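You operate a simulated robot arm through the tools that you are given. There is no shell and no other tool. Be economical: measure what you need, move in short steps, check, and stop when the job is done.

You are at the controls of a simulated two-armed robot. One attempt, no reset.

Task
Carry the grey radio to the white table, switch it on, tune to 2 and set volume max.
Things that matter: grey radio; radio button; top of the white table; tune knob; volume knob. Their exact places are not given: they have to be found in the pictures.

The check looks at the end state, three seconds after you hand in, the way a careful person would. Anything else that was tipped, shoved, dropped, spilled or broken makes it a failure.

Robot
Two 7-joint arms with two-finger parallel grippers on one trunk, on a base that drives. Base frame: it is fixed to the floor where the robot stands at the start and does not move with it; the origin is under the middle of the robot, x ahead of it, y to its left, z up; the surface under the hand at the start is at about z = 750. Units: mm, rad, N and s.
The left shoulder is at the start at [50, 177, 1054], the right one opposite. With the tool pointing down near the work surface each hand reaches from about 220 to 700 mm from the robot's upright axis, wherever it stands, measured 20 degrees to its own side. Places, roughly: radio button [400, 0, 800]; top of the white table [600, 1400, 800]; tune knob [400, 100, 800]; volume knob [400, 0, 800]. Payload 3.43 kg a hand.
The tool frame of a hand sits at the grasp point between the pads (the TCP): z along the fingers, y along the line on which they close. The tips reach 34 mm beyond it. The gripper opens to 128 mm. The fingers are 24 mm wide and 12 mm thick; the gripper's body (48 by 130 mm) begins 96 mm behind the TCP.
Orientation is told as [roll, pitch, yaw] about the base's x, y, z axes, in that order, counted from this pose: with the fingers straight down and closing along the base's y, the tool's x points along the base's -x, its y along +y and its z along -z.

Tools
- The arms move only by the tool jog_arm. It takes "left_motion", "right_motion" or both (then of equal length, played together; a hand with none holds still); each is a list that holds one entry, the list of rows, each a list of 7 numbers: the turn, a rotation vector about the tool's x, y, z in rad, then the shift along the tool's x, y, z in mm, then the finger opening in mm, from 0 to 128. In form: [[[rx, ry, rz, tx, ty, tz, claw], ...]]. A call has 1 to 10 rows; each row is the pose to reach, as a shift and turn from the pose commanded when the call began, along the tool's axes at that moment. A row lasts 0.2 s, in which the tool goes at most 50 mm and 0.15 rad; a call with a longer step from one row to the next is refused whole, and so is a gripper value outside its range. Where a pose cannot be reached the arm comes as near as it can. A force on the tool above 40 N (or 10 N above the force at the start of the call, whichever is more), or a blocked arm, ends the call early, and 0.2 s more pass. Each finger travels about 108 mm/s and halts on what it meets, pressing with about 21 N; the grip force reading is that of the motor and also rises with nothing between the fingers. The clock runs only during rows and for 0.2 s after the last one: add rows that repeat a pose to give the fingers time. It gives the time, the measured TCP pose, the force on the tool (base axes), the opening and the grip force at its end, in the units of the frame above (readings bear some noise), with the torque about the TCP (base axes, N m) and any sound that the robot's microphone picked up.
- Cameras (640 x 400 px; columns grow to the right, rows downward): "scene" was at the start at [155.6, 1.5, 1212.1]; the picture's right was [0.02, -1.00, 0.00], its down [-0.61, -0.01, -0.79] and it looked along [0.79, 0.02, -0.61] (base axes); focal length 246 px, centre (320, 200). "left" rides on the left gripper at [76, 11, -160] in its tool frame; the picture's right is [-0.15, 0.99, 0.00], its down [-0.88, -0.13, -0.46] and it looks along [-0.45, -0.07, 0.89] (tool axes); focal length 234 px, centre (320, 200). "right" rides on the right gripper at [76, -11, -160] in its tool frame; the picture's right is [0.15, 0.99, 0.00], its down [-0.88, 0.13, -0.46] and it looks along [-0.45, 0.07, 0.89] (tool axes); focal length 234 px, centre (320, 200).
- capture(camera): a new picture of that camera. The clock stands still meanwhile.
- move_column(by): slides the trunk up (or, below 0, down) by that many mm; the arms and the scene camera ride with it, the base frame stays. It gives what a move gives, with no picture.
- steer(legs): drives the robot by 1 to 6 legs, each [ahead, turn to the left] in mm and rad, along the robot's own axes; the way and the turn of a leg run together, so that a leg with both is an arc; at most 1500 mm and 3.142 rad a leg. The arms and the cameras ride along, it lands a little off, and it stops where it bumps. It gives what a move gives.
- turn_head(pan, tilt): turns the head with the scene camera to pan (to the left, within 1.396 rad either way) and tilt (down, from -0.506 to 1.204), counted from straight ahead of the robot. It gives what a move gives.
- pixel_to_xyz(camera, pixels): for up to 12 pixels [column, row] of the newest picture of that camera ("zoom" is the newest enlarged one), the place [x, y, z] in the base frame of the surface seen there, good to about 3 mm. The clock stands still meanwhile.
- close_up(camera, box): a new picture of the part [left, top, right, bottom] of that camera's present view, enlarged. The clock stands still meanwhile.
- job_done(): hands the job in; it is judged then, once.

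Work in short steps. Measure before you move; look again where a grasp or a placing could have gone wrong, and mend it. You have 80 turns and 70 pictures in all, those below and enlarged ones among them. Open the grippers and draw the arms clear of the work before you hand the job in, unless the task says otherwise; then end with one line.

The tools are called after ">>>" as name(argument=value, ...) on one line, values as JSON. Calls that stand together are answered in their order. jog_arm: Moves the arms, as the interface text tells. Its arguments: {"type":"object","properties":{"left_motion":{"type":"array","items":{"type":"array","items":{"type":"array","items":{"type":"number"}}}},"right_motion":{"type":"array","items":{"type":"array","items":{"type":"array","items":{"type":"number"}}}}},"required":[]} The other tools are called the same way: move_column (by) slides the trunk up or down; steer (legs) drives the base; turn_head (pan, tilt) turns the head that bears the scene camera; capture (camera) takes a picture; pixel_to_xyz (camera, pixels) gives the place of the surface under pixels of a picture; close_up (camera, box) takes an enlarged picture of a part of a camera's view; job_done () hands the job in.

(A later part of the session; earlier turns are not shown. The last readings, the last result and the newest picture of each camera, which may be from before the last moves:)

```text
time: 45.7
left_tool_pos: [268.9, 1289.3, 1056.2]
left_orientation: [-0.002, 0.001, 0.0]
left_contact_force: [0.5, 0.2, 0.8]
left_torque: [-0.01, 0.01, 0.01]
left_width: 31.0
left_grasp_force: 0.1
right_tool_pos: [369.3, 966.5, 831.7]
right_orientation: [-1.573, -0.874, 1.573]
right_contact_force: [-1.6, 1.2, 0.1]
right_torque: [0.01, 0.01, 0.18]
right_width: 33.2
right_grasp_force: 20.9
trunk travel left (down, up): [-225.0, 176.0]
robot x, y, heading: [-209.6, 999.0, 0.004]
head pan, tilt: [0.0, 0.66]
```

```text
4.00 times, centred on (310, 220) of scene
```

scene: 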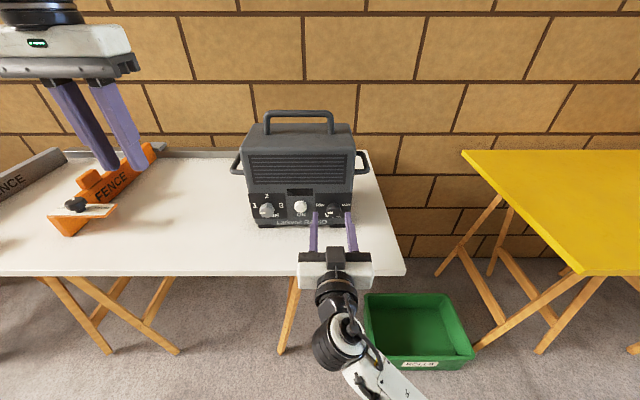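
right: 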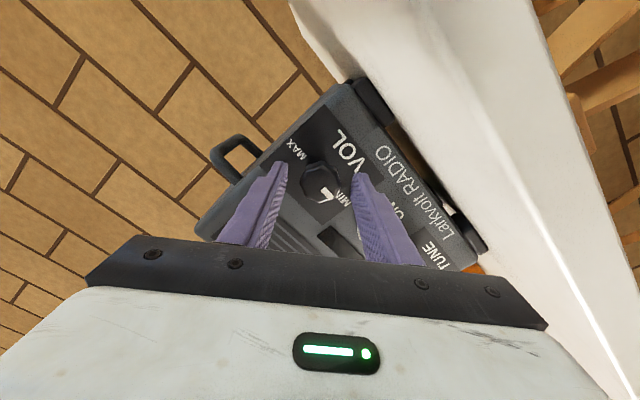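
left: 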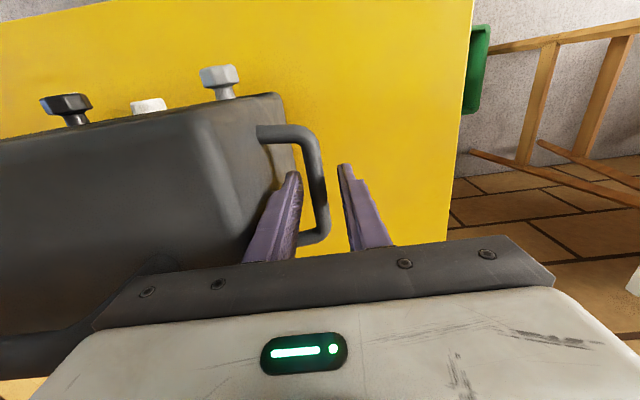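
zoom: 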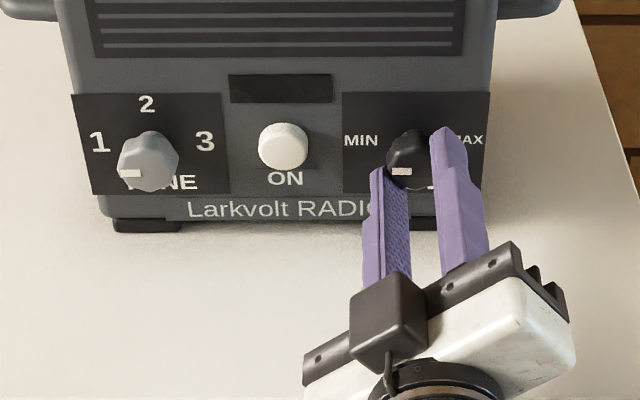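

The knob is gripped at 33 mm with almost no side force. I turn clockwise by 1.4 rad.

>>> jog_arm(right_motion=[[[0, 0, 0.14, 0, 0, 0, 20], [0, 0, 0.28, 0, 0, 0, 20], [0, 0, 0.42, 0, 0, 0, 20], [0, 0, 0.56, 0, 0, 0, 20], [0, 0, 0.7, 0, 0, 0, 20], [0, 0, 0.84, 0, 0, 0, 20], [0, 0, 0.98, 0, 0, 0, 20], [0, 0, 1.12, 0, 0, 0, 20], [0, 0, 1.26, 0, 0, 0, 20], [0, 0, 1.4, 0, 0, 0, 20]]])

>>> close_up(camera="scene", box=[230, 170, 390, 270])

```text
time: 46.7
left_tool_pos: [269.0, 1289.1, 1054.8]
left_orientation: [-0.002, 0.003, 0.0]
left_contact_force: [0.3, 0.7, 0.4]
left_torque: [-0.02, 0.01, -0.01]
left_width: 30.8
left_grasp_force: 0.1
right_tool_pos: [393.1, 913.6, 835.1]
right_orientation: [-1.778, -1.241, 1.747]
right_contact_force: [0.7, 0.3, -8.9]
right_torque: [-0.08, 0.58, -0.05]
right_width: 35.7
right_grasp_force: 20.6
trunk travel left (down, up): [-225.0, 176.0]
robot x, y, heading: [-210.0, 1002.7, 0.0]
head pan, tilt: [0.0, 0.66]
stopped in row 5 (right hand): the arm was blocked; the commanded pose is now the measured one
```

```text
4.00 times, centred on (310, 220) of scene
```

zoom: 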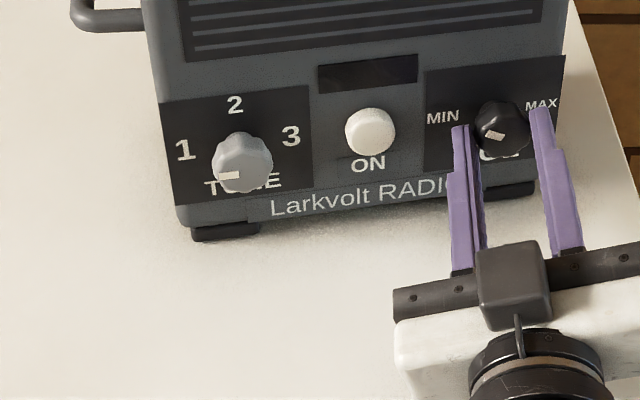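

The hand slid sideways about 50 mm and dragged the radio with it; the arm was blocked. I look at the whole scene before doing anything.

>>> capture(camera="scene")

>>> capture(camera="right")

>>> pixel_to_xyz(camera="scene", pixels=[[275, 195], [365, 185], [330, 205], [345, 245], [345, 270], [360, 235], [340, 195], [335, 260], [380, 235], [305, 120]])

```text
36 pictures are left
```

scene: 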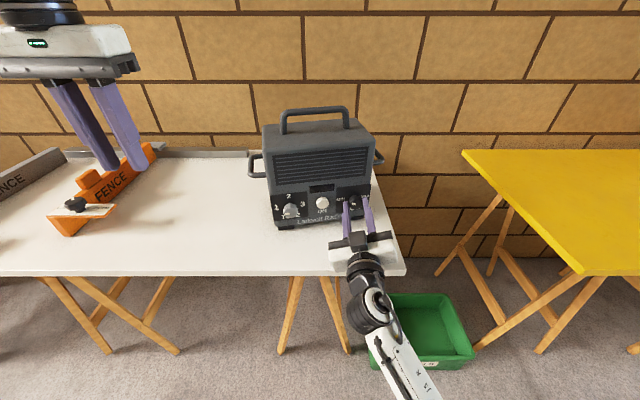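

```text
35 pictures are left
```

right: 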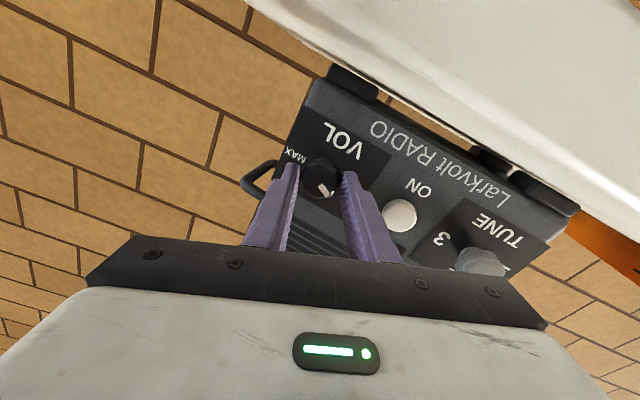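

```text
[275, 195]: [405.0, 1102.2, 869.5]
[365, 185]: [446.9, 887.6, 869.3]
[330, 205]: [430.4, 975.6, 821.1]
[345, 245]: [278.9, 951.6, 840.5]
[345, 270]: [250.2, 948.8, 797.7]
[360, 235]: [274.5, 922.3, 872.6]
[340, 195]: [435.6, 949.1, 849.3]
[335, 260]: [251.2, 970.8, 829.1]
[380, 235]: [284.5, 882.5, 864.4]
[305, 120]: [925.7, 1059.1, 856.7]
```

I check where the wrist and forearm of the right arm lie relative to the table edge (x≈290).

>>> pixel_to_xyz(camera="scene", pixels=[[365, 268], [370, 285], [375, 300], [365, 320], [385, 325], [395, 350], [410, 375], [430, 395], [375, 315], [355, 310], [335, 270], [395, 268]])

>>> close_up(camera="scene", box=[280, 180, 480, 400])

```text
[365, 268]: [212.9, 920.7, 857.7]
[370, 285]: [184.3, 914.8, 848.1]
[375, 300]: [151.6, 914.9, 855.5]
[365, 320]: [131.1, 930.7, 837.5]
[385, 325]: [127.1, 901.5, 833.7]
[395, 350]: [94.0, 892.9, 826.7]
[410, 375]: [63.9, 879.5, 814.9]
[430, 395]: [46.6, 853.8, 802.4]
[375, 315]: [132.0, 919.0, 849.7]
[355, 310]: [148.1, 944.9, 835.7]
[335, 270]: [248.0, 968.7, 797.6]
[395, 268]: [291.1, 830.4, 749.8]
```

```text
1.82 times, centred on (380, 290) of scene
```

zoom: 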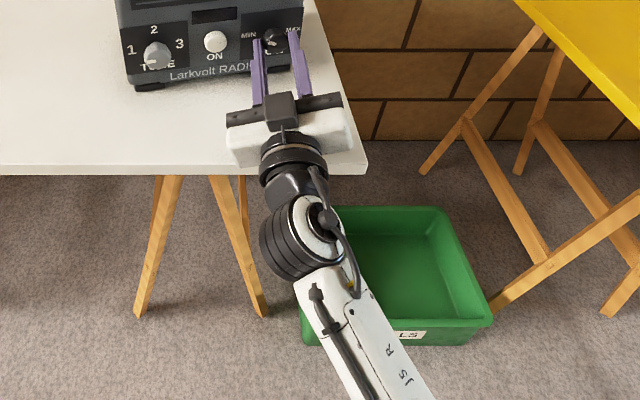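

The forearm is folded tightly close to the robot, so it likely jammed while the hand rolled. I release the knob and back the hand straight out.

>>> jog_arm(right_motion=[[[0, 0, 0, 0, 0, 0, 60], [0, 0, 0, 0, 0, 0, 60], [0, 0, 0, 0, 0, -20, 60], [0, 0, 0, 0, 0, -40, 60], [0, 0, 0, 0, 0, -60, 60], [0, 0, 0, 0, 0, -60, 60]]])

>>> close_up(camera="scene", box=[240, 90, 440, 280])

```text
time: 47.9
left_tool_pos: [268.5, 1288.4, 1056.0]
left_orientation: [-0.003, 0.001, -0.001]
left_contact_force: [0.5, 0.6, 0.5]
left_torque: [0.01, -0.02, 0.04]
left_width: 31.2
left_grasp_force: 0.1
right_tool_pos: [369.0, 896.5, 915.2]
right_orientation: [-2.174, -1.115, 2.099]
right_contact_force: [-0.6, 0.3, 0.0]
right_torque: [0.03, 0.0, 0.01]
right_width: 59.9
right_grasp_force: 0.1
trunk travel left (down, up): [-225.0, 176.0]
robot x, y, heading: [-206.6, 1005.0, 0.0]
head pan, tilt: [0.0, 0.66]
stopped in row 6 (right hand): the arm was blocked; the commanded pose is now the measured one
```

```text
2.11 times, centred on (340, 185) of scene
```

zoom: 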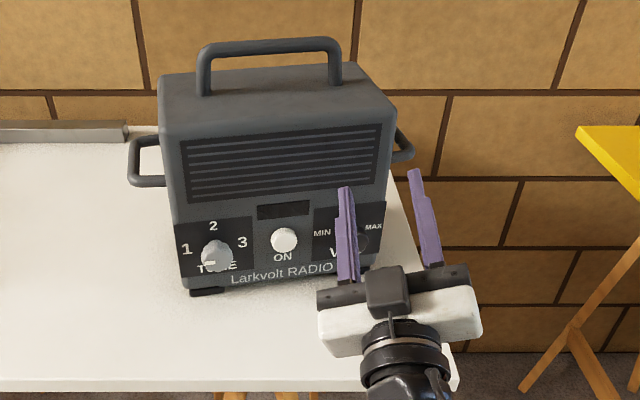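

The arm is jammed because the hand is too near the body. I back the robot up 200 mm so that the arm can work stretched out, then check the view.

>>> steer(legs=[[-200, 0]])

>>> jog_arm(right_motion=[[[0, 0, 0, 0, 0, 25, 60], [0, 0, 0, 0, 0, 50, 60], [0, 0, 0, 0, 0, 75, 60], [0, 0, 0, 0, 0, 100, 60], [0, 0, 0, 0, 0, 100, 60]]])

>>> capture(camera="scene")

```text
time: 49.5
left_tool_pos: [68.7, 1289.5, 1054.5]
left_orientation: [-0.001, -0.001, -0.003]
left_contact_force: [0.0, -0.4, -0.3]
left_torque: [0.02, 0.0, 0.04]
left_width: 31.2
left_grasp_force: 0.0
right_tool_pos: [169.6, 895.4, 915.5]
right_orientation: [-2.174, -1.115, 2.1]
right_contact_force: [-0.8, -0.8, -0.9]
right_torque: [0.01, 0.01, 0.0]
right_width: 60.0
right_grasp_force: 0.1
trunk travel left (down, up): [-225.0, 176.0]
robot x, y, heading: [-409.6, 1002.6, -0.002]
head pan, tilt: [0.0, 0.66]
```

```text
time: 50.7
left_tool_pos: [68.4, 1288.8, 1055.8]
left_orientation: [-0.001, 0.0, -0.004]
left_contact_force: [0.4, -0.4, 0.3]
left_torque: [-0.01, 0.02, -0.03]
left_width: 31.1
left_grasp_force: 0.2
right_tool_pos: [267.0, 892.5, 941.2]
right_orientation: [-2.176, -1.119, 2.102]
right_contact_force: [-1.0, -0.2, 0.2]
right_torque: [0.03, 0.0, -0.03]
right_width: 60.0
right_grasp_force: 0.0
trunk travel left (down, up): [-225.0, 176.0]
robot x, y, heading: [-412.3, 1000.6, 0.001]
head pan, tilt: [0.0, 0.66]
```

```text
32 pictures are left
```

scene: 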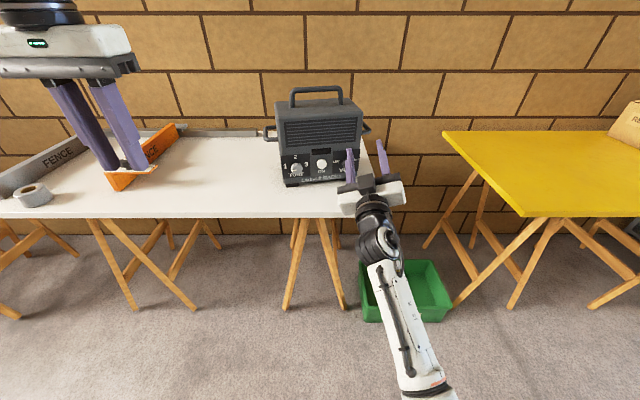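

The arm is now well stretched. I measure the radio's new pose and the knobs.

>>> close_up(camera="scene", box=[260, 75, 420, 195])

>>> capture(camera="right")

>>> pixel_to_xyz(camera="scene", pixels=[[285, 158], [325, 156], [312, 157], [340, 152], [286, 176], [330, 176], [296, 168], [321, 164], [343, 164], [290, 90], [340, 92]])

```text
3.33 times, centred on (340, 135) of scene
```

zoom: 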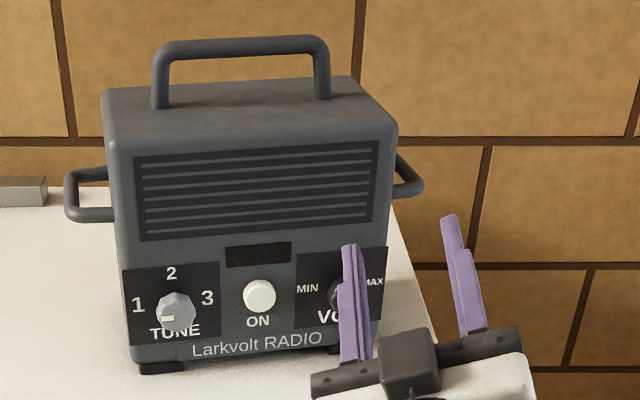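

```text
30 pictures are left
```

right: 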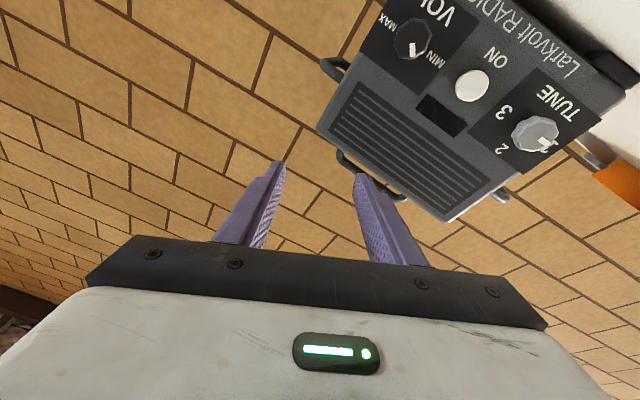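

```text
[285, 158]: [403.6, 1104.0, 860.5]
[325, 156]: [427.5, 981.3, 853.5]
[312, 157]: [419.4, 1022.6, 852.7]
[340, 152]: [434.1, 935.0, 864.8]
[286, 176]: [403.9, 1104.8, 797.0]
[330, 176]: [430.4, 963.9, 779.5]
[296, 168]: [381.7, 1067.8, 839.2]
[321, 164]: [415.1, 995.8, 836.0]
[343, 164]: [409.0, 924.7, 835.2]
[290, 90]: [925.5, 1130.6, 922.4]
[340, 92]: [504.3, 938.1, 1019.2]
```

The panel is turned about 10° (inward normal ≈[0.984, 0.178]). The volume pointer has already moved about 40° toward MAX. I measure knob centres in the hand view.

>>> pixel_to_xyz(camera="right", pixels=[[412, 39], [403, 34], [421, 45], [416, 31], [407, 48], [472, 85], [466, 92], [478, 78], [536, 132], [525, 125], [531, 144], [425, 110]])

```text
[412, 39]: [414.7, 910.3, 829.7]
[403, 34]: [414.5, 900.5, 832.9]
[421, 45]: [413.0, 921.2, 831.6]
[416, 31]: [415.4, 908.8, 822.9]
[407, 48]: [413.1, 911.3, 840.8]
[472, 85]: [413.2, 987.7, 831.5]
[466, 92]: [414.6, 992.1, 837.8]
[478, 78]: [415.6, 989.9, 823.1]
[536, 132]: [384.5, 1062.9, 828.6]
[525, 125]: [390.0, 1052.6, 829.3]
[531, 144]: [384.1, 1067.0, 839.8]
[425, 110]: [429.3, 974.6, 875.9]
```

Volume knob face is at [414, 910, 830], button [414, 989, 830], tune [385, 1063, 829]. I square the right hand to the panel and hover 55 mm off the volume knob.

>>> jog_arm(right_motion=[[[-0.0415, 0.0348, 0.067, 19.6, 9.7, 10.4, 60], [-0.083, 0.0696, 0.134, 39.1, 19.4, 20.8, 60], [-0.1244, 0.1044, 0.2012, 58.7, 29.1, 31.1, 60], [-0.1659, 0.1392, 0.2682, 78.3, 38.8, 41.5, 60], [-0.2073, 0.174, 0.3352, 97.8, 48.5, 51.9, 60], [-0.2488, 0.2088, 0.4023, 117.4, 58.2, 62.3, 60], [-0.2488, 0.2088, 0.4023, 117.4, 58.2, 62.3, 60]]])

>>> capture(camera="right")

```text
time: 52.3
left_tool_pos: [68.1, 1286.8, 1055.2]
left_orientation: [-0.002, 0.0, -0.004]
left_contact_force: [-0.7, 0.5, 0.1]
left_torque: [-0.03, -0.01, 0.05]
left_width: 30.9
left_grasp_force: 0.0
right_tool_pos: [360.1, 901.4, 828.5]
right_orientation: [0.006, -1.57, 0.172]
right_contact_force: [-0.4, -0.3, 0.4]
right_torque: [0.0, 0.04, 0.01]
right_width: 59.9
right_grasp_force: 0.0
trunk travel left (down, up): [-225.0, 176.0]
robot x, y, heading: [-409.7, 1003.5, -0.003]
head pan, tilt: [0.0, 0.66]
```

```text
29 pictures are left
```

right: 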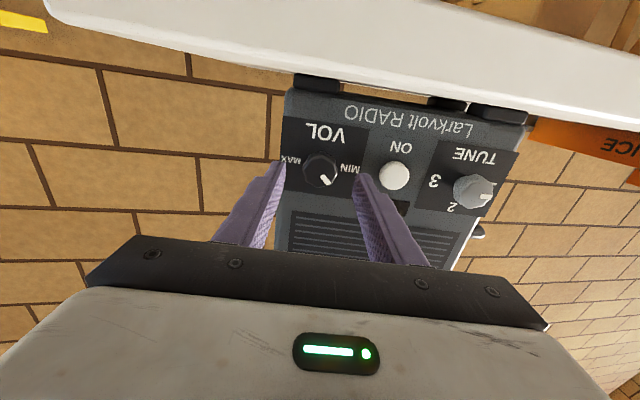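

The hand is squared up, exact on target. I test the roll to +0.9 rad in free air before gripping again.

>>> jog_arm(right_motion=[[[0, 0, 0.13, 0, 0, 0, 60], [0, 0, 0.26, 0, 0, 0, 60], [0, 0, 0.39, 0, 0, 0, 60], [0, 0, 0.52, 0, 0, 0, 60], [0, 0, 0.65, 0, 0, 0, 60], [0, 0, 0.78, 0, 0, 0, 60], [0, 0, 0.91, 0, 0, 0, 60], [0, 0, 0.91, 0, 0, 0, 60]]])

>>> jog_arm(right_motion=[[[0, 0, -0.14, 0, 0, 0, 60], [0, 0, -0.28, 0, 0, 0, 60], [0, 0, -0.42, 0, 0, 0, 60], [0, 0, -0.56, 0, 0, 0, 60], [0, 0, -0.7, 0, 0, 0, 60], [0, 0, -0.84, 0, 0, 0, 60], [0, 0, -0.98, 0, 0, 0, 60], [0, 0, -1.12, 0, 0, 0, 60], [0, 0, -1.26, 0, 0, 0, 60], [0, 0, -1.4, 0, 0, 0, 60]]])

```text
time: 54.1
left_tool_pos: [67.7, 1288.5, 1053.8]
left_orientation: [-0.001, 0.0, -0.004]
left_contact_force: [-1.3, 1.0, -0.9]
left_torque: [0.05, 0.04, 0.01]
left_width: 31.0
left_grasp_force: 0.0
right_tool_pos: [359.5, 901.2, 828.2]
right_orientation: [1.568, -0.658, -1.393]
right_contact_force: [0.3, -0.6, 0.3]
right_torque: [0.01, 0.02, 0.0]
right_width: 60.2
right_grasp_force: 0.2
trunk travel left (down, up): [-225.0, 176.0]
robot x, y, heading: [-408.9, 999.8, -0.002]
head pan, tilt: [0.0, 0.66]
```

```text
time: 56.3
left_tool_pos: [67.7, 1288.9, 1054.8]
left_orientation: [-0.001, -0.001, -0.003]
left_contact_force: [-0.1, 0.4, 0.1]
left_torque: [0.03, 0.01, 0.01]
left_width: 30.9
left_grasp_force: 0.0
right_tool_pos: [359.2, 900.9, 828.7]
right_orientation: [-1.569, -1.076, 1.746]
right_contact_force: [-1.1, -0.2, -0.4]
right_torque: [-0.01, -0.04, 0.02]
right_width: 60.2
right_grasp_force: 0.1
trunk travel left (down, up): [-225.0, 176.0]
robot x, y, heading: [-409.7, 1003.4, -0.002]
head pan, tilt: [0.0, 0.66]
```

The roll works cleanly both ways. I go to −0.8 rad, advance 35 mm and close on the volume knob.

>>> jog_arm(right_motion=[[[0, 0, -0.1, -1, -0.6, 0, 56], [0, 0, -0.2, -1, -0.6, 0, 56], [0, 0, -0.31, -1, -0.6, 0, 56], [0, 0, -0.31, -1, -0.6, 12, 56], [0, 0, -0.31, -1, -0.6, 24, 56], [0, 0, -0.31, -1, -0.6, 35, 56], [0, 0, -0.31, -1, -0.6, 35, 40], [0, 0, -0.31, -1, -0.6, 35, 20], [0, 0, -0.31, -1, -0.6, 35, 20], [0, 0, -0.31, -1, -0.6, 35, 20]]])

>>> capture(camera="right")

```text
time: 58.5
left_tool_pos: [68.4, 1287.2, 1055.6]
left_orientation: [-0.002, 0.001, -0.004]
left_contact_force: [0.2, -0.2, -1.5]
left_torque: [-0.01, 0.01, 0.01]
left_width: 31.0
left_grasp_force: 0.0
right_tool_pos: [394.3, 905.3, 831.0]
right_orientation: [-1.572, -0.769, 1.749]
right_contact_force: [6.3, -6.1, 5.1]
right_torque: [-0.07, 0.13, -0.17]
right_width: 33.5
right_grasp_force: 20.9
trunk travel left (down, up): [-225.0, 176.0]
robot x, y, heading: [-410.8, 1005.7, -0.006]
head pan, tilt: [0.0, 0.66]
```

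```text
28 pictures are left
```

right: 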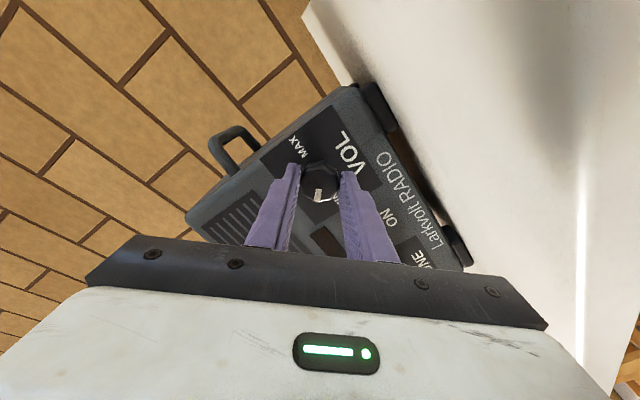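

The knob is gripped with modest side force. I turn 0.78 rad clockwise, then check.

>>> jog_arm(right_motion=[[[0, 0, 0.13, 0, 0, 0, 20], [0, 0, 0.26, 0, 0, 0, 20], [0, 0, 0.39, 0, 0, 0, 20], [0, 0, 0.52, 0, 0, 0, 20], [0, 0, 0.65, 0, 0, 0, 20], [0, 0, 0.78, 0, 0, 0, 20]]])

>>> capture(camera="right")

```text
time: 59.9
left_tool_pos: [68.8, 1288.3, 1055.6]
left_orientation: [-0.001, -0.001, -0.003]
left_contact_force: [-0.3, 0.4, -0.2]
left_torque: [0.03, 0.0, -0.01]
left_width: 31.1
left_grasp_force: 0.0
right_tool_pos: [393.7, 907.8, 830.1]
right_orientation: [-1.612, -1.552, 1.789]
right_contact_force: [2.4, -5.9, 4.9]
right_torque: [-0.04, 0.21, 0.02]
right_width: 33.3
right_grasp_force: 20.3
trunk travel left (down, up): [-225.0, 176.0]
robot x, y, heading: [-409.2, 1001.4, -0.003]
head pan, tilt: [0.0, 0.66]
```

```text
27 pictures are left
```

right: 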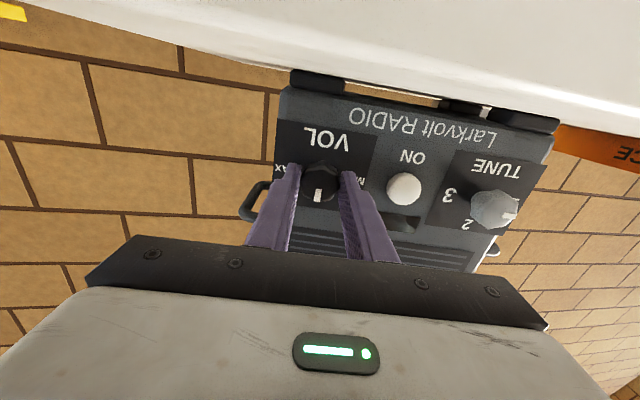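

Pointer now points straight up and the radio held still. I continue 0.9 rad toward MAX.

>>> jog_arm(right_motion=[[[0, 0, 0.13, 0, 0, 0, 20], [0, 0, 0.26, 0, 0, 0, 20], [0, 0, 0.39, 0, 0, 0, 20], [0, 0, 0.52, 0, 0, 0, 20], [0, 0, 0.65, 0, 0, 0, 20], [0, 0, 0.78, 0, 0, 0, 20], [0, 0, 0.9, 0, 0, 0, 20], [0, 0, 1.0, 0, 0, 0, 20]]])

>>> capture(camera="right")

```text
time: 61.7
left_tool_pos: [67.9, 1288.7, 1055.5]
left_orientation: [-0.002, 0.0, -0.003]
left_contact_force: [0.4, 0.7, -0.7]
left_torque: [-0.04, -0.01, 0.02]
left_width: 31.0
left_grasp_force: 0.0
right_tool_pos: [393.6, 908.5, 830.7]
right_orientation: [1.574, -0.589, -1.393]
right_contact_force: [-3.0, 0.8, 4.9]
right_torque: [-0.02, -0.07, 0.4]
right_width: 33.2
right_grasp_force: 21.2
trunk travel left (down, up): [-225.0, 176.0]
robot x, y, heading: [-404.9, 1000.5, -0.003]
head pan, tilt: [0.0, 0.66]
```

```text
26 pictures are left
```

right: 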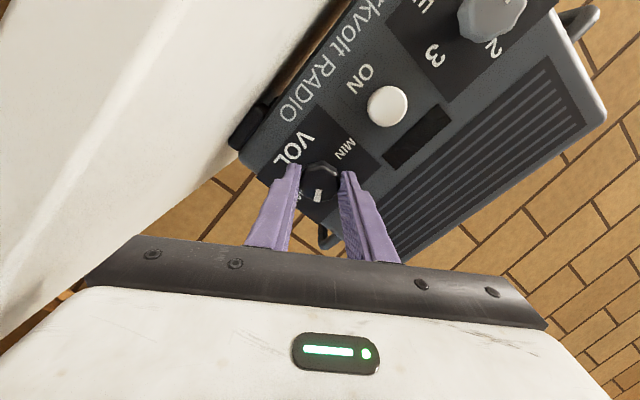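

No stop is felt yet (torque about x ≈0). The pointer stands about 30° short of horizontal-right; I keep turning in small steps and watch for a stop.

>>> jog_arm(right_motion=[[[0, 0, 0.1, 0, 0, 0, 20], [0, 0, 0.2, 0, 0, 0, 20], [0, 0, 0.3, 0, 0, 0, 20]]])

>>> close_up(camera="right", box=[230, 80, 450, 220])

```text
time: 62.5
left_tool_pos: [66.3, 1288.2, 1055.4]
left_orientation: [-0.003, -0.001, -0.003]
left_contact_force: [-0.4, 0.6, 0.6]
left_torque: [-0.01, 0.0, 0.01]
left_width: 30.8
left_grasp_force: 0.0
right_tool_pos: [394.0, 909.5, 831.5]
right_orientation: [1.57, -0.29, -1.391]
right_contact_force: [-2.0, 5.2, 5.8]
right_torque: [0.04, -0.3, 0.27]
right_width: 33.3
right_grasp_force: 20.7
trunk travel left (down, up): [-225.0, 176.0]
robot x, y, heading: [-410.3, 1000.4, -0.003]
head pan, tilt: [0.0, 0.66]
```

```text
2.86 times, centred on (340, 150) of right
```

zoom: 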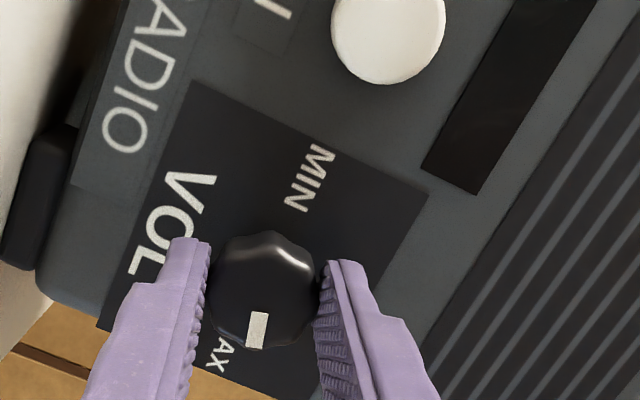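

The pointer is about 17° above the MIN–MAX line and hasn't slipped in the fingers, so no stop yet. I turn a further 0.3 rad.

>>> jog_arm(right_motion=[[[0, 0, 0.1, 0, 0, 0, 20], [0, 0, 0.2, 0, 0, 0, 20], [0, 0, 0.3, 0, 0, 0, 20]]])

>>> close_up(camera="right", box=[230, 80, 450, 220])

```text
time: 63.3
left_tool_pos: [68.0, 1289.1, 1055.2]
left_orientation: [-0.003, 0.0, -0.003]
left_contact_force: [0.2, 0.6, -0.5]
left_torque: [-0.02, 0.0, -0.02]
left_width: 31.0
left_grasp_force: 0.0
right_tool_pos: [393.6, 908.2, 832.2]
right_orientation: [1.573, 0.007, -1.394]
right_contact_force: [-0.1, 7.9, 7.7]
right_torque: [-0.14, -0.13, 0.28]
right_width: 33.7
right_grasp_force: 21.5
trunk travel left (down, up): [-225.0, 176.0]
robot x, y, heading: [-408.9, 1002.4, -0.004]
head pan, tilt: [0.0, 0.66]
```

```text
2.86 times, centred on (340, 150) of right
```

zoom: 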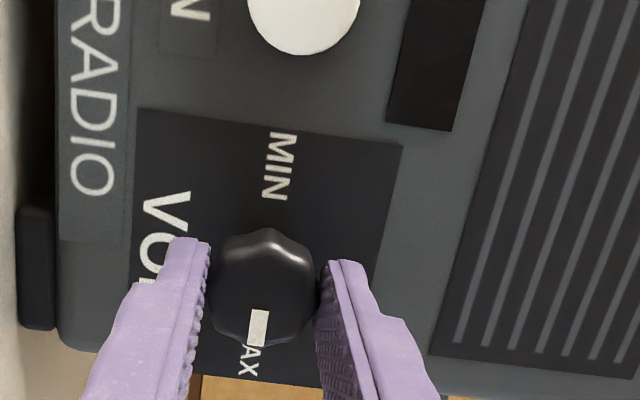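

The pointer now lines up with MAX and a torque of −0.14 N m appears. I try 0.12 rad more to confirm the stop.

>>> jog_arm(right_motion=[[[0, 0, 0.06, 0, 0, 0, 20], [0, 0, 0.12, 0, 0, 0, 20], [0, 0, 0.12, 0, 0, 0, 20]]])

>>> close_up(camera="right", box=[230, 80, 450, 220])

```text
time: 64.1
left_tool_pos: [67.8, 1289.9, 1055.5]
left_orientation: [-0.002, 0.001, -0.002]
left_contact_force: [-0.6, 0.7, -0.1]
left_torque: [-0.02, -0.03, 0.0]
left_width: 31.1
left_grasp_force: 0.0
right_tool_pos: [393.6, 906.5, 832.0]
right_orientation: [1.573, 0.127, -1.394]
right_contact_force: [4.8, 3.4, 8.5]
right_torque: [-0.04, -0.18, -0.01]
right_width: 33.2
right_grasp_force: 20.5
trunk travel left (down, up): [-225.0, 176.0]
robot x, y, heading: [-406.3, 1000.8, -0.001]
head pan, tilt: [0.0, 0.66]
```

```text
2.86 times, centred on (340, 150) of right
```

zoom: 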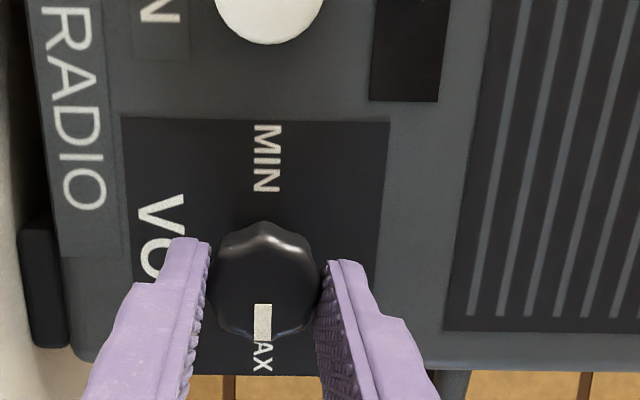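

The pointer points exactly at MAX while the fingers now slip round it: the stop is reached. I open and back out straight, then look.

>>> jog_arm(right_motion=[[[0, 0, 0, 0, 0, 0, 56], [0, 0, 0, 0, 0, 0, 56], [0, 0, 0, 0, 0, -20, 56], [0, 0, 0, 0, 0, -40, 56], [0, 0, -0.14, 0, 0, -50, 56], [0, 0, -0.28, 0, 0, -50, 56], [0, 0, -0.42, 0, 0, -50, 56], [0, 0, -0.56, 0, 0, -50, 40], [0, 0, -0.7, 0, 0, -50, 20], [0, 0, -0.84, 0, 0, -50, 0]]])

>>> jog_arm(right_motion=[[[0, 0, -0.14, 0, 0, 0, 0], [0, 0, -0.28, 0, 0, 0, 0], [0, 0, -0.42, 0, 0, 0, 0], [0, 0, -0.56, 0, 0, 0, 0], [0, 0, -0.7, 0, 0, 0, 0], [0, 0, -0.84, 0, 0, 0, 0]]])

>>> capture(camera="right")

```text
time: 66.3
left_tool_pos: [68.7, 1287.5, 1055.0]
left_orientation: [-0.002, 0.001, -0.002]
left_contact_force: [0.5, 0.5, -0.8]
left_torque: [-0.01, 0.0, 0.02]
left_width: 31.1
left_grasp_force: 0.1
right_tool_pos: [345.4, 898.5, 829.5]
right_orientation: [1.569, -0.714, -1.392]
right_contact_force: [0.0, 0.2, -0.2]
right_torque: [0.02, 0.0, -0.02]
right_width: 0.0
right_grasp_force: 21.0
trunk travel left (down, up): [-225.0, 176.0]
robot x, y, heading: [-414.3, 1004.3, -0.0]
head pan, tilt: [0.0, 0.66]
```

```text
time: 67.7
left_tool_pos: [68.9, 1288.6, 1055.2]
left_orientation: [-0.001, 0.0, -0.004]
left_contact_force: [0.1, -0.4, 0.4]
left_torque: [0.02, 0.0, -0.01]
left_width: 30.9
left_grasp_force: 0.1
right_tool_pos: [345.2, 898.8, 830.7]
right_orientation: [1.543, -1.557, -1.365]
right_contact_force: [-1.1, -1.3, -0.2]
right_torque: [-0.01, -0.02, 0.02]
right_width: 0.0
right_grasp_force: 20.9
trunk travel left (down, up): [-225.0, 176.0]
robot x, y, heading: [-405.9, 998.3, -0.004]
head pan, tilt: [0.0, 0.66]
```

```text
22 pictures are left
```

right: 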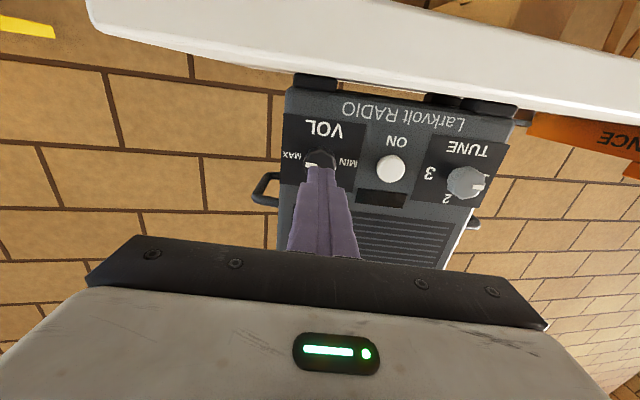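

Volume done. The fingers are closed as a poker; I measure the button and tune knob again.

>>> pixel_to_xyz(camera="right", pixels=[[391, 168], [386, 172], [396, 164], [391, 176], [391, 160], [466, 183], [455, 178], [466, 172], [466, 195], [300, 200], [440, 215]])

```text
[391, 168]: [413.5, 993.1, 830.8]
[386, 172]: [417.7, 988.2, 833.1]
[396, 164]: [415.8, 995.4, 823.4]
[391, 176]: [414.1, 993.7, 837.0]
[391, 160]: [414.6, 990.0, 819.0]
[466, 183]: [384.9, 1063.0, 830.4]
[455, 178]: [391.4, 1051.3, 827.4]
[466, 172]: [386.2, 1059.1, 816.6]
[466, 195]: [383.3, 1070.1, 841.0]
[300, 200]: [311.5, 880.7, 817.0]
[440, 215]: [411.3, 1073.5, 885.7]
```

Button face is at [415, 992, 830]. I line the closed fingertips up 15 mm in front of it, then press slowly a few mm.

>>> jog_arm(right_motion=[[[0, 0, 0, 0.7, 26, 0, 0], [0, 0, 0, 0.7, 53, 0, 0], [0, 0, 0, 0.7, 79.3, 0, 0], [0, 0, 0, 0.7, 79.3, 18, 0], [0, 0, 0, 0.7, 79.3, 36, 0], [0, 0, 0, 0.7, 79.3, 36, 0]]])

>>> jog_arm(right_motion=[[[0, 0, 0, 0, 0, 6, 0], [0, 0, 0, 0, 0, 11, 0], [0, 0, 0, 0, 0, 14, 0], [0, 0, 0, 0, 0, 17, 0], [0, 0, 0, 0, 0, 19, 0]]])

>>> close_up(camera="right", box=[220, 80, 480, 240])

```text
time: 69.3
left_tool_pos: [69.8, 1287.9, 1055.2]
left_orientation: [-0.002, 0.0, -0.002]
left_contact_force: [-0.2, -0.1, -0.1]
left_torque: [0.0, -0.03, 0.0]
left_width: 31.0
left_grasp_force: 0.1
right_tool_pos: [354.8, 943.1, 772.3]
right_orientation: [-0.314, -1.49, 0.454]
right_contact_force: [0.6, -0.7, 0.0]
right_torque: [0.0, -0.01, 0.0]
right_width: 0.0
right_grasp_force: 21.2
trunk travel left (down, up): [-225.0, 176.0]
robot x, y, heading: [-410.2, 997.6, -0.008]
head pan, tilt: [0.0, 0.66]
stopped in row 6 (right hand): the arm was blocked; the commanded pose is now the measured one
```

```text
time: 70.5
left_tool_pos: [67.1, 1289.4, 1054.7]
left_orientation: [-0.002, 0.0, -0.002]
left_contact_force: [-0.1, 0.0, 0.1]
left_torque: [0.03, 0.01, -0.01]
left_width: 30.6
left_grasp_force: 0.0
right_tool_pos: [371.0, 931.7, 764.7]
right_orientation: [-0.705, -1.485, 0.836]
right_contact_force: [3.7, 3.0, 13.5]
right_torque: [0.13, -0.51, 0.27]
right_width: 0.1
right_grasp_force: 21.5
trunk travel left (down, up): [-225.0, 176.0]
robot x, y, heading: [-407.1, 1001.2, -0.0]
head pan, tilt: [0.0, 0.66]
stopped in row 5 (right hand): the force on the tool passed its limit at 66 N (the readings are from after the stop); the commanded pose is now the measured one
```

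```text
2.46 times, centred on (350, 160) of right
```

zoom: 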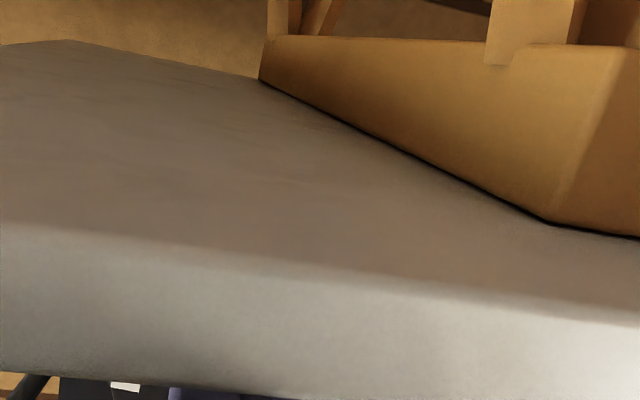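

The wrist flipped near a straight-arm alignment and the hand dropped onto the table in front of the radio. I unload it by raising the trunk a little, then back the robot away and look.

>>> move_column(by=8)

>>> steer(legs=[[-150, 0]])

>>> capture(camera="scene")

```text
time: 71.1
left_tool_pos: [67.7, 1288.6, 1063.3]
left_orientation: [-0.001, 0.0, -0.002]
left_contact_force: [0.7, -0.8, 0.2]
left_torque: [0.0, -0.01, 0.04]
left_width: 30.8
left_grasp_force: 0.0
right_tool_pos: [372.1, 932.8, 765.1]
right_orientation: [-0.544, -1.476, 0.676]
right_contact_force: [0.6, 1.2, 1.9]
right_torque: [0.0, -0.09, 0.04]
right_width: 0.0
right_grasp_force: 20.7
trunk travel left (down, up): [-233.0, 168.0]
robot x, y, heading: [-407.2, 1002.3, -0.001]
head pan, tilt: [0.0, 0.66]
```

```text
time: 72.5
left_tool_pos: [-82.0, 1288.4, 1063.2]
left_orientation: [-0.002, 0.0, -0.004]
left_contact_force: [1.0, -0.2, -0.7]
left_torque: [-0.01, -0.01, 0.0]
left_width: 30.9
left_grasp_force: 0.3
right_tool_pos: [221.6, 932.1, 765.4]
right_orientation: [-0.579, -1.476, 0.708]
right_contact_force: [0.2, 0.6, -0.2]
right_torque: [0.04, 0.0, 0.01]
right_width: 0.0
right_grasp_force: 20.7
trunk travel left (down, up): [-233.0, 168.0]
robot x, y, heading: [-557.9, 1000.4, -0.001]
head pan, tilt: [0.0, 0.66]
```

```text
20 pictures are left
```

scene: 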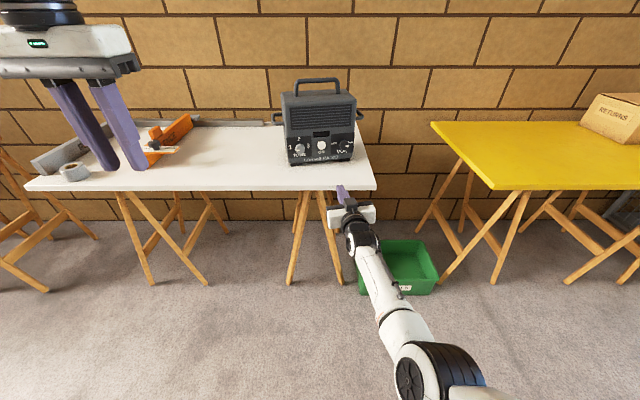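

The radio is fine. Because the panel faces slightly toward the right arm's own line, the left hand suits button and tune better. I park the right hand aside and pitch the left hand forward.

>>> jog_arm(right_motion=[[[0, 0, 0, -6, -20, 0, 0], [0, 0, 0, -12, -40, 0, 0], [0, 0, 0, -18, -60, 0, 0], [0, 0, 0, -24, -80, 0, 0], [0, 0, 0, -30, -100, 0, 0], [0, 0, 0, -36, -120, 0, 0], [0, 0, 0, -42, -140, 0, 0], [0, 0, 0, -48, -160, 0, 0], [0, 0, 0, -54, -180, 0, 0], [0, 0, 0, -60, -200, 0, 0]]], left_motion=[[[0, -0.14, 0, -15, 0, 10, 20], [0, -0.28, 0, -30, 0, 20, 10], [0, -0.42, 0, -45, 0, 30, 0], [0, -0.56, 0, -60, 0, 40, 0], [0, -0.7, 0, -75, 0, 50, 0], [0, -0.84, 0, -90, 0, 60, 0], [0, -0.98, 0, -105, 0, 70, 0], [0, -1.12, 0, -120, 0, 80, 0], [0, -1.26, 0, -135, 0, 90, 0], [0, -1.4, 0, -150, 0, 100, 0]]])

```text
time: 74.7
left_tool_pos: [53.2, 1288.1, 971.4]
left_orientation: [-0.011, -1.261, 0.005]
left_contact_force: [0.1, 0.0, -0.5]
left_torque: [0.0, -0.02, 0.0]
left_width: 0.0
left_grasp_force: 21.2
left hand out of reach, approached as far as the arm can: row 10
right_tool_pos: [253.1, 736.1, 836.9]
right_orientation: [-0.579, -1.477, 0.71]
right_contact_force: [-0.8, 0.6, 0.1]
right_torque: [0.0, 0.0, 0.02]
right_width: 0.1
right_grasp_force: 20.7
trunk travel left (down, up): [-233.0, 168.0]
robot x, y, heading: [-560.9, 1000.2, -0.0]
head pan, tilt: [0.0, 0.66]
```

Left hand is nearly there. I lower it, bring it inward and finish the pitch, and lift the right hand higher.

>>> jog_arm(left_motion=[[[0, 0, 0, 10, -18, 14, 0], [0, 0, 0, 20, -37, 27, 0], [0, -0.05, 0, 30, -56, 41, 0], [0, -0.1, 0, 40, -75, 55, 0], [0, -0.15, 0, 50, -94, 68, 0], [0, -0.2, 0, 60, -112, 82, 0], [0, -0.26, 0, 70, -131, 96, 0], [0, -0.31, 0, 80, -150, 110, 0], [0, -0.31, 0, 80, -150, 110, 0]]], right_motion=[[[0, 0, 0, -15, 0, 0, 0], [0, 0, 0, -30, 0, 0, 0], [0, 0, 0, -45, 0, 0, 0], [0, 0, 0, -60, 0, 0, 0], [0, 0, 0, -75, 0, 0, 0], [0, 0, 0, -90, 0, 0, 0], [0, 0, 0, -100, 0, 0, 0], [0, 0, 0, -100, 0, 0, 0], [0, 0, 0, -100, 0, 0, 0]]])

>>> capture(camera="scene")

```text
time: 76.7
left_tool_pos: [73.4, 1132.6, 887.8]
left_orientation: [-0.36, -1.1, 0.284]
left_contact_force: [-0.1, 0.2, 0.1]
left_torque: [-0.01, 0.02, -0.07]
left_width: 0.2
left_grasp_force: 20.8
left hand out of reach, approached as far as the arm can: row 2, 3, 4, 5, 6, 7, 8, 9
right_tool_pos: [260.4, 745.8, 937.7]
right_orientation: [-0.595, -1.475, 0.728]
right_contact_force: [0.2, 0.4, 0.9]
right_torque: [-0.04, 0.04, -0.03]
right_width: 0.0
right_grasp_force: 20.7
trunk travel left (down, up): [-233.0, 168.0]
robot x, y, heading: [-554.8, 1000.6, -0.007]
head pan, tilt: [0.0, 0.66]
```

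```text
19 pictures are left
```

scene: 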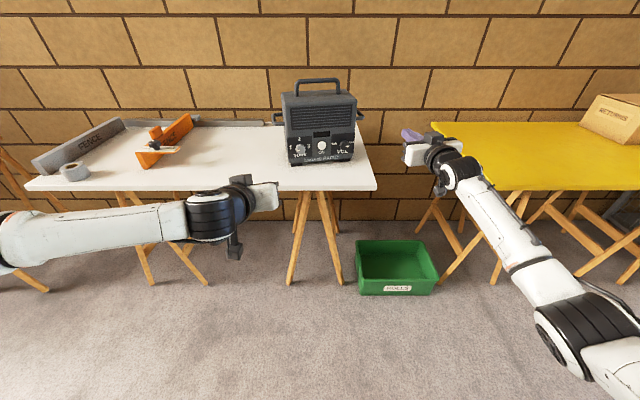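

The left arm is still folded with its wrist at a limit. I extend it forward 140 mm first, then turn it square to the panel.

>>> jog_arm(left_motion=[[[0, 0, 0, -8, -2, 27, 0], [0, 0, 0, -16, -4, 55, 0], [0, 0, 0, -24, -7, 82, 0], [0, 0, 0, -32, -9, 109, 0], [0, 0, 0, -40.6, -11, 136.5, 0], [-0.0626, -0.1148, 0.0272, -40.6, -11, 136.5, 0], [-0.1252, -0.2296, 0.0544, -40.6, -11, 136.5, 0], [-0.1877, -0.3444, 0.0816, -40.6, -11, 136.5, 0], [-0.2503, -0.4592, 0.1088, -40.6, -11, 136.5, 0], [-0.2503, -0.4592, 0.1088, -40.6, -11, 136.5, 0]]])

>>> capture(camera="scene")

```text
time: 78.9
left_tool_pos: [213.7, 1106.1, 870.3]
left_orientation: [0.39, -1.565, -0.205]
left_contact_force: [-0.3, -1.0, 0.2]
left_torque: [0.0, -0.01, -0.02]
left_width: 0.0
left_grasp_force: 20.7
left hand out of reach, approached as far as the arm can: row 6, 9, 10
right_tool_pos: [260.5, 744.7, 935.7]
right_orientation: [-0.575, -1.477, 0.704]
right_contact_force: [-0.6, 0.7, 0.5]
right_torque: [-0.02, 0.02, 0.01]
right_width: 0.0
right_grasp_force: 20.6
trunk travel left (down, up): [-233.0, 168.0]
robot x, y, heading: [-561.4, 998.9, -0.003]
head pan, tilt: [0.0, 0.66]
```

```text
18 pictures are left
```

scene: 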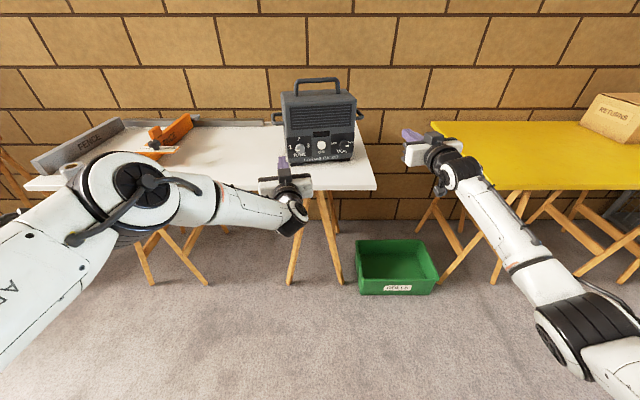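

The left arm only reaches this with its wrist at a limit. Better: the right hand worked perfectly at its spot relative to the robot, so I'll shift the robot sideways instead. First I move the left hand up and aside, and back the robot off.

>>> jog_arm(left_motion=[[[0, 0, 0, -12, 18, 0, 0], [0, 0, 0, -24, 36, 0, 0], [0, 0, 0, -36, 54, 0, 0], [0, 0, 0, -48, 72, 0, 0], [0, 0, 0, -60, 90, 0, 0], [0, 0, 0, -72, 108, 0, 0], [0, 0, 0, -84, 126, 0, 0], [0, 0, 0, -96, 144, 0, 0], [0, 0, 0, -108, 162, 0, 0], [0, 0, 0, -120, 180, 0, 0]]])

>>> steer(legs=[[-200, 0]])

>>> capture(camera="scene")

```text
time: 81.1
left_tool_pos: [196.7, 1242.8, 1022.0]
left_orientation: [0.068, -1.536, 0.145]
left_contact_force: [-0.4, -0.1, 0.2]
left_torque: [-0.05, 0.03, 0.02]
left_width: 0.2
left_grasp_force: 21.0
left hand out of reach, approached as far as the arm can: row 1, 2, 3, 4, 5, 6, 7, 8, 9, 10
right_tool_pos: [260.9, 743.8, 935.5]
right_orientation: [-0.58, -1.476, 0.712]
right_contact_force: [0.5, -0.4, 0.1]
right_torque: [-0.01, 0.02, 0.01]
right_width: 0.0
right_grasp_force: 21.2
trunk travel left (down, up): [-233.0, 168.0]
robot x, y, heading: [-554.2, 1003.6, -0.004]
head pan, tilt: [0.0, 0.66]
```

```text
time: 82.7
left_tool_pos: [-3.6, 1242.0, 1022.2]
left_orientation: [0.068, -1.534, 0.144]
left_contact_force: [-0.4, 1.3, -0.5]
left_torque: [-0.02, 0.0, -0.02]
left_width: 0.2
left_grasp_force: 21.3
right_tool_pos: [60.6, 744.2, 935.5]
right_orientation: [-0.578, -1.477, 0.708]
right_contact_force: [0.7, -0.5, -0.5]
right_torque: [0.03, 0.05, -0.01]
right_width: 0.0
right_grasp_force: 21.0
trunk travel left (down, up): [-233.0, 168.0]
robot x, y, heading: [-758.6, 996.9, 0.001]
head pan, tilt: [0.0, 0.66]
```

```text
17 pictures are left
```

scene: 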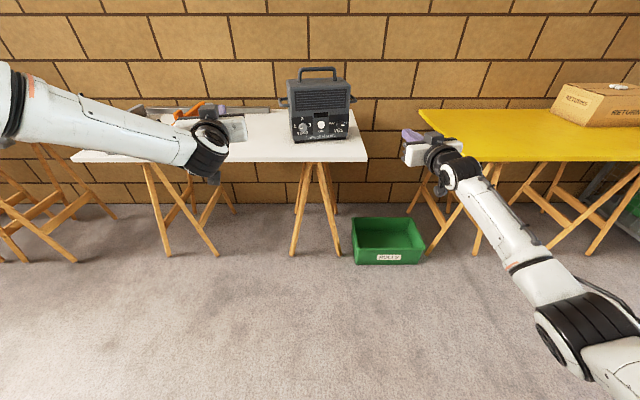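

I drive a forward S-curve to shift the robot about 158 mm left, ending short of the table.

>>> steer(legs=[[144, 1.254], [144, -1.254]])

>>> capture(camera="scene")

```text
time: 89.3
left_tool_pos: [220.5, 1388.2, 1022.0]
left_orientation: [0.069, -1.533, 0.13]
left_contact_force: [0.0, 0.8, 0.5]
left_torque: [0.01, 0.02, 0.01]
left_width: 0.2
left_grasp_force: 21.2
right_tool_pos: [277.6, 889.3, 934.8]
right_orientation: [-0.574, -1.476, 0.69]
right_contact_force: [-0.4, -0.1, -0.2]
right_torque: [0.0, 0.02, -0.04]
right_width: 0.0
right_grasp_force: 21.2
trunk travel left (down, up): [-233.0, 168.0]
robot x, y, heading: [-538.8, 1158.9, -0.019]
head pan, tilt: [0.0, 0.66]
```

```text
16 pictures are left
```

scene: 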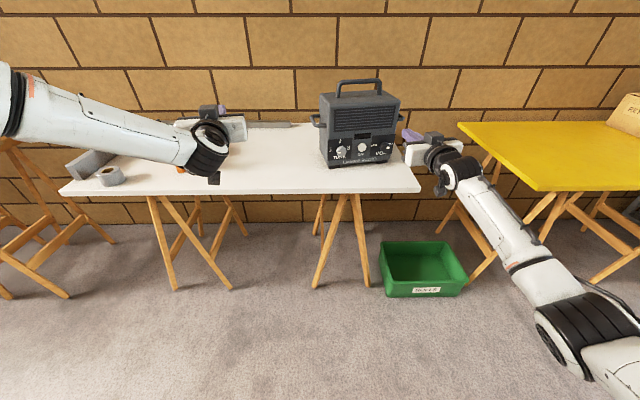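

Robot is at (−539, 1159). I restore trunk height and bring the right hand, opened, to the same relative pose it had for the volume knob.

>>> move_column(by=-8)

>>> jog_arm(right_motion=[[[-0.008, -0.01, 0.006, 11, 22, -3, 20], [-0.016, -0.02, 0.012, 22, 43, -6, 40], [-0.024, -0.03, 0.018, 34, 65, -8, 60], [-0.031, -0.04, 0.024, 45, 87, -11, 60], [-0.04, -0.05, 0.03, 56, 108, -14, 60], [-0.047, -0.06, 0.037, 68, 130, -17, 60], [-0.055, -0.07, 0.043, 79, 152, -19, 60], [-0.0627, -0.081, 0.0489, 90, 173.5, -22, 60], [-0.0627, -0.081, 0.0489, 90, 173.5, -22, 60]]])

>>> capture(camera="right")

```text
time: 89.8
left_tool_pos: [220.9, 1388.3, 1013.7]
left_orientation: [0.071, -1.534, 0.127]
left_contact_force: [0.3, 0.0, 0.7]
left_torque: [-0.01, -0.01, -0.02]
left_width: 0.2
left_grasp_force: 20.6
right_tool_pos: [276.0, 887.8, 927.2]
right_orientation: [-0.577, -1.477, 0.693]
right_contact_force: [0.2, 0.4, -0.3]
right_torque: [-0.02, 0.04, -0.01]
right_width: 0.0
right_grasp_force: 20.7
trunk travel left (down, up): [-225.0, 176.0]
robot x, y, heading: [-539.6, 1162.1, -0.017]
head pan, tilt: [0.0, 0.66]
```

```text
time: 91.8
left_tool_pos: [219.2, 1388.8, 1014.5]
left_orientation: [0.066, -1.535, 0.132]
left_contact_force: [0.4, -0.4, -0.3]
left_torque: [0.01, 0.04, 0.0]
left_width: 0.0
left_grasp_force: 21.4
right_tool_pos: [227.8, 1053.5, 831.4]
right_orientation: [-2.094, -1.572, 2.274]
right_contact_force: [-0.3, -0.2, -0.2]
right_torque: [0.01, 0.04, -0.03]
right_width: 60.1
right_grasp_force: 0.0
trunk travel left (down, up): [-225.0, 176.0]
robot x, y, heading: [-539.8, 1161.0, -0.015]
head pan, tilt: [0.0, 0.66]
```

```text
15 pictures are left
```

right: 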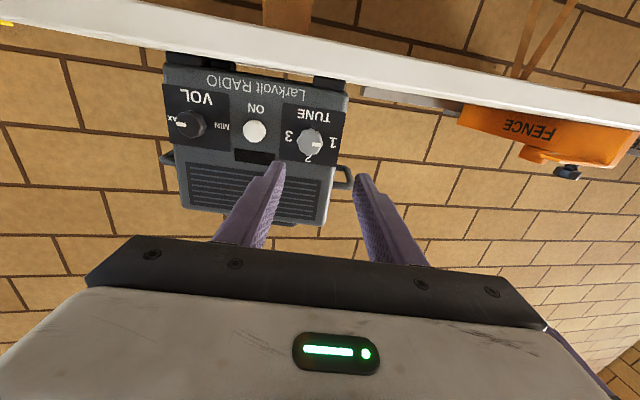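

Volume pointer clearly points at MAX. I measure the tune knob, button and panel again from here.

>>> pixel_to_xyz(camera="right", pixels=[[310, 142], [302, 141], [317, 143], [310, 133], [310, 152], [254, 131], [254, 136], [254, 126], [170, 140], [340, 150], [240, 157], [270, 157]])

>>> close_up(camera="right", box=[150, 60, 370, 200])

```text
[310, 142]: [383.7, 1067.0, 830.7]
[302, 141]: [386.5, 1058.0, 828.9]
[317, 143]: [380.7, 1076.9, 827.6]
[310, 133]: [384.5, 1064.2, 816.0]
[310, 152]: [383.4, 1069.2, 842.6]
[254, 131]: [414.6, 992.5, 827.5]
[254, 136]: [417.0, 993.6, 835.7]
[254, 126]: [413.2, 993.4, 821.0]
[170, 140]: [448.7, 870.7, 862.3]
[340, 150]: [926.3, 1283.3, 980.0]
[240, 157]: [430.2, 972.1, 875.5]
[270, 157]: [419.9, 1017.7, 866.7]
```

```text
2.86 times, centred on (260, 130) of right
```

zoom: 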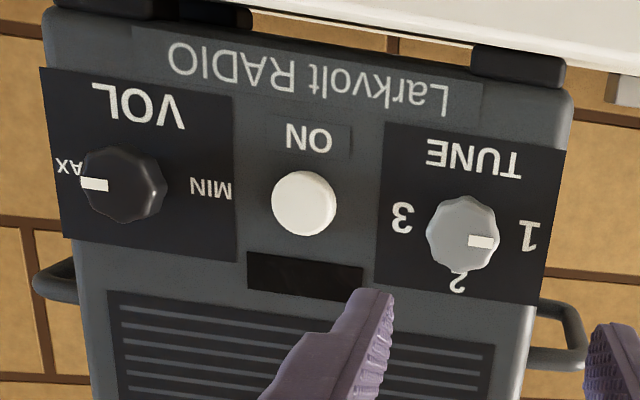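

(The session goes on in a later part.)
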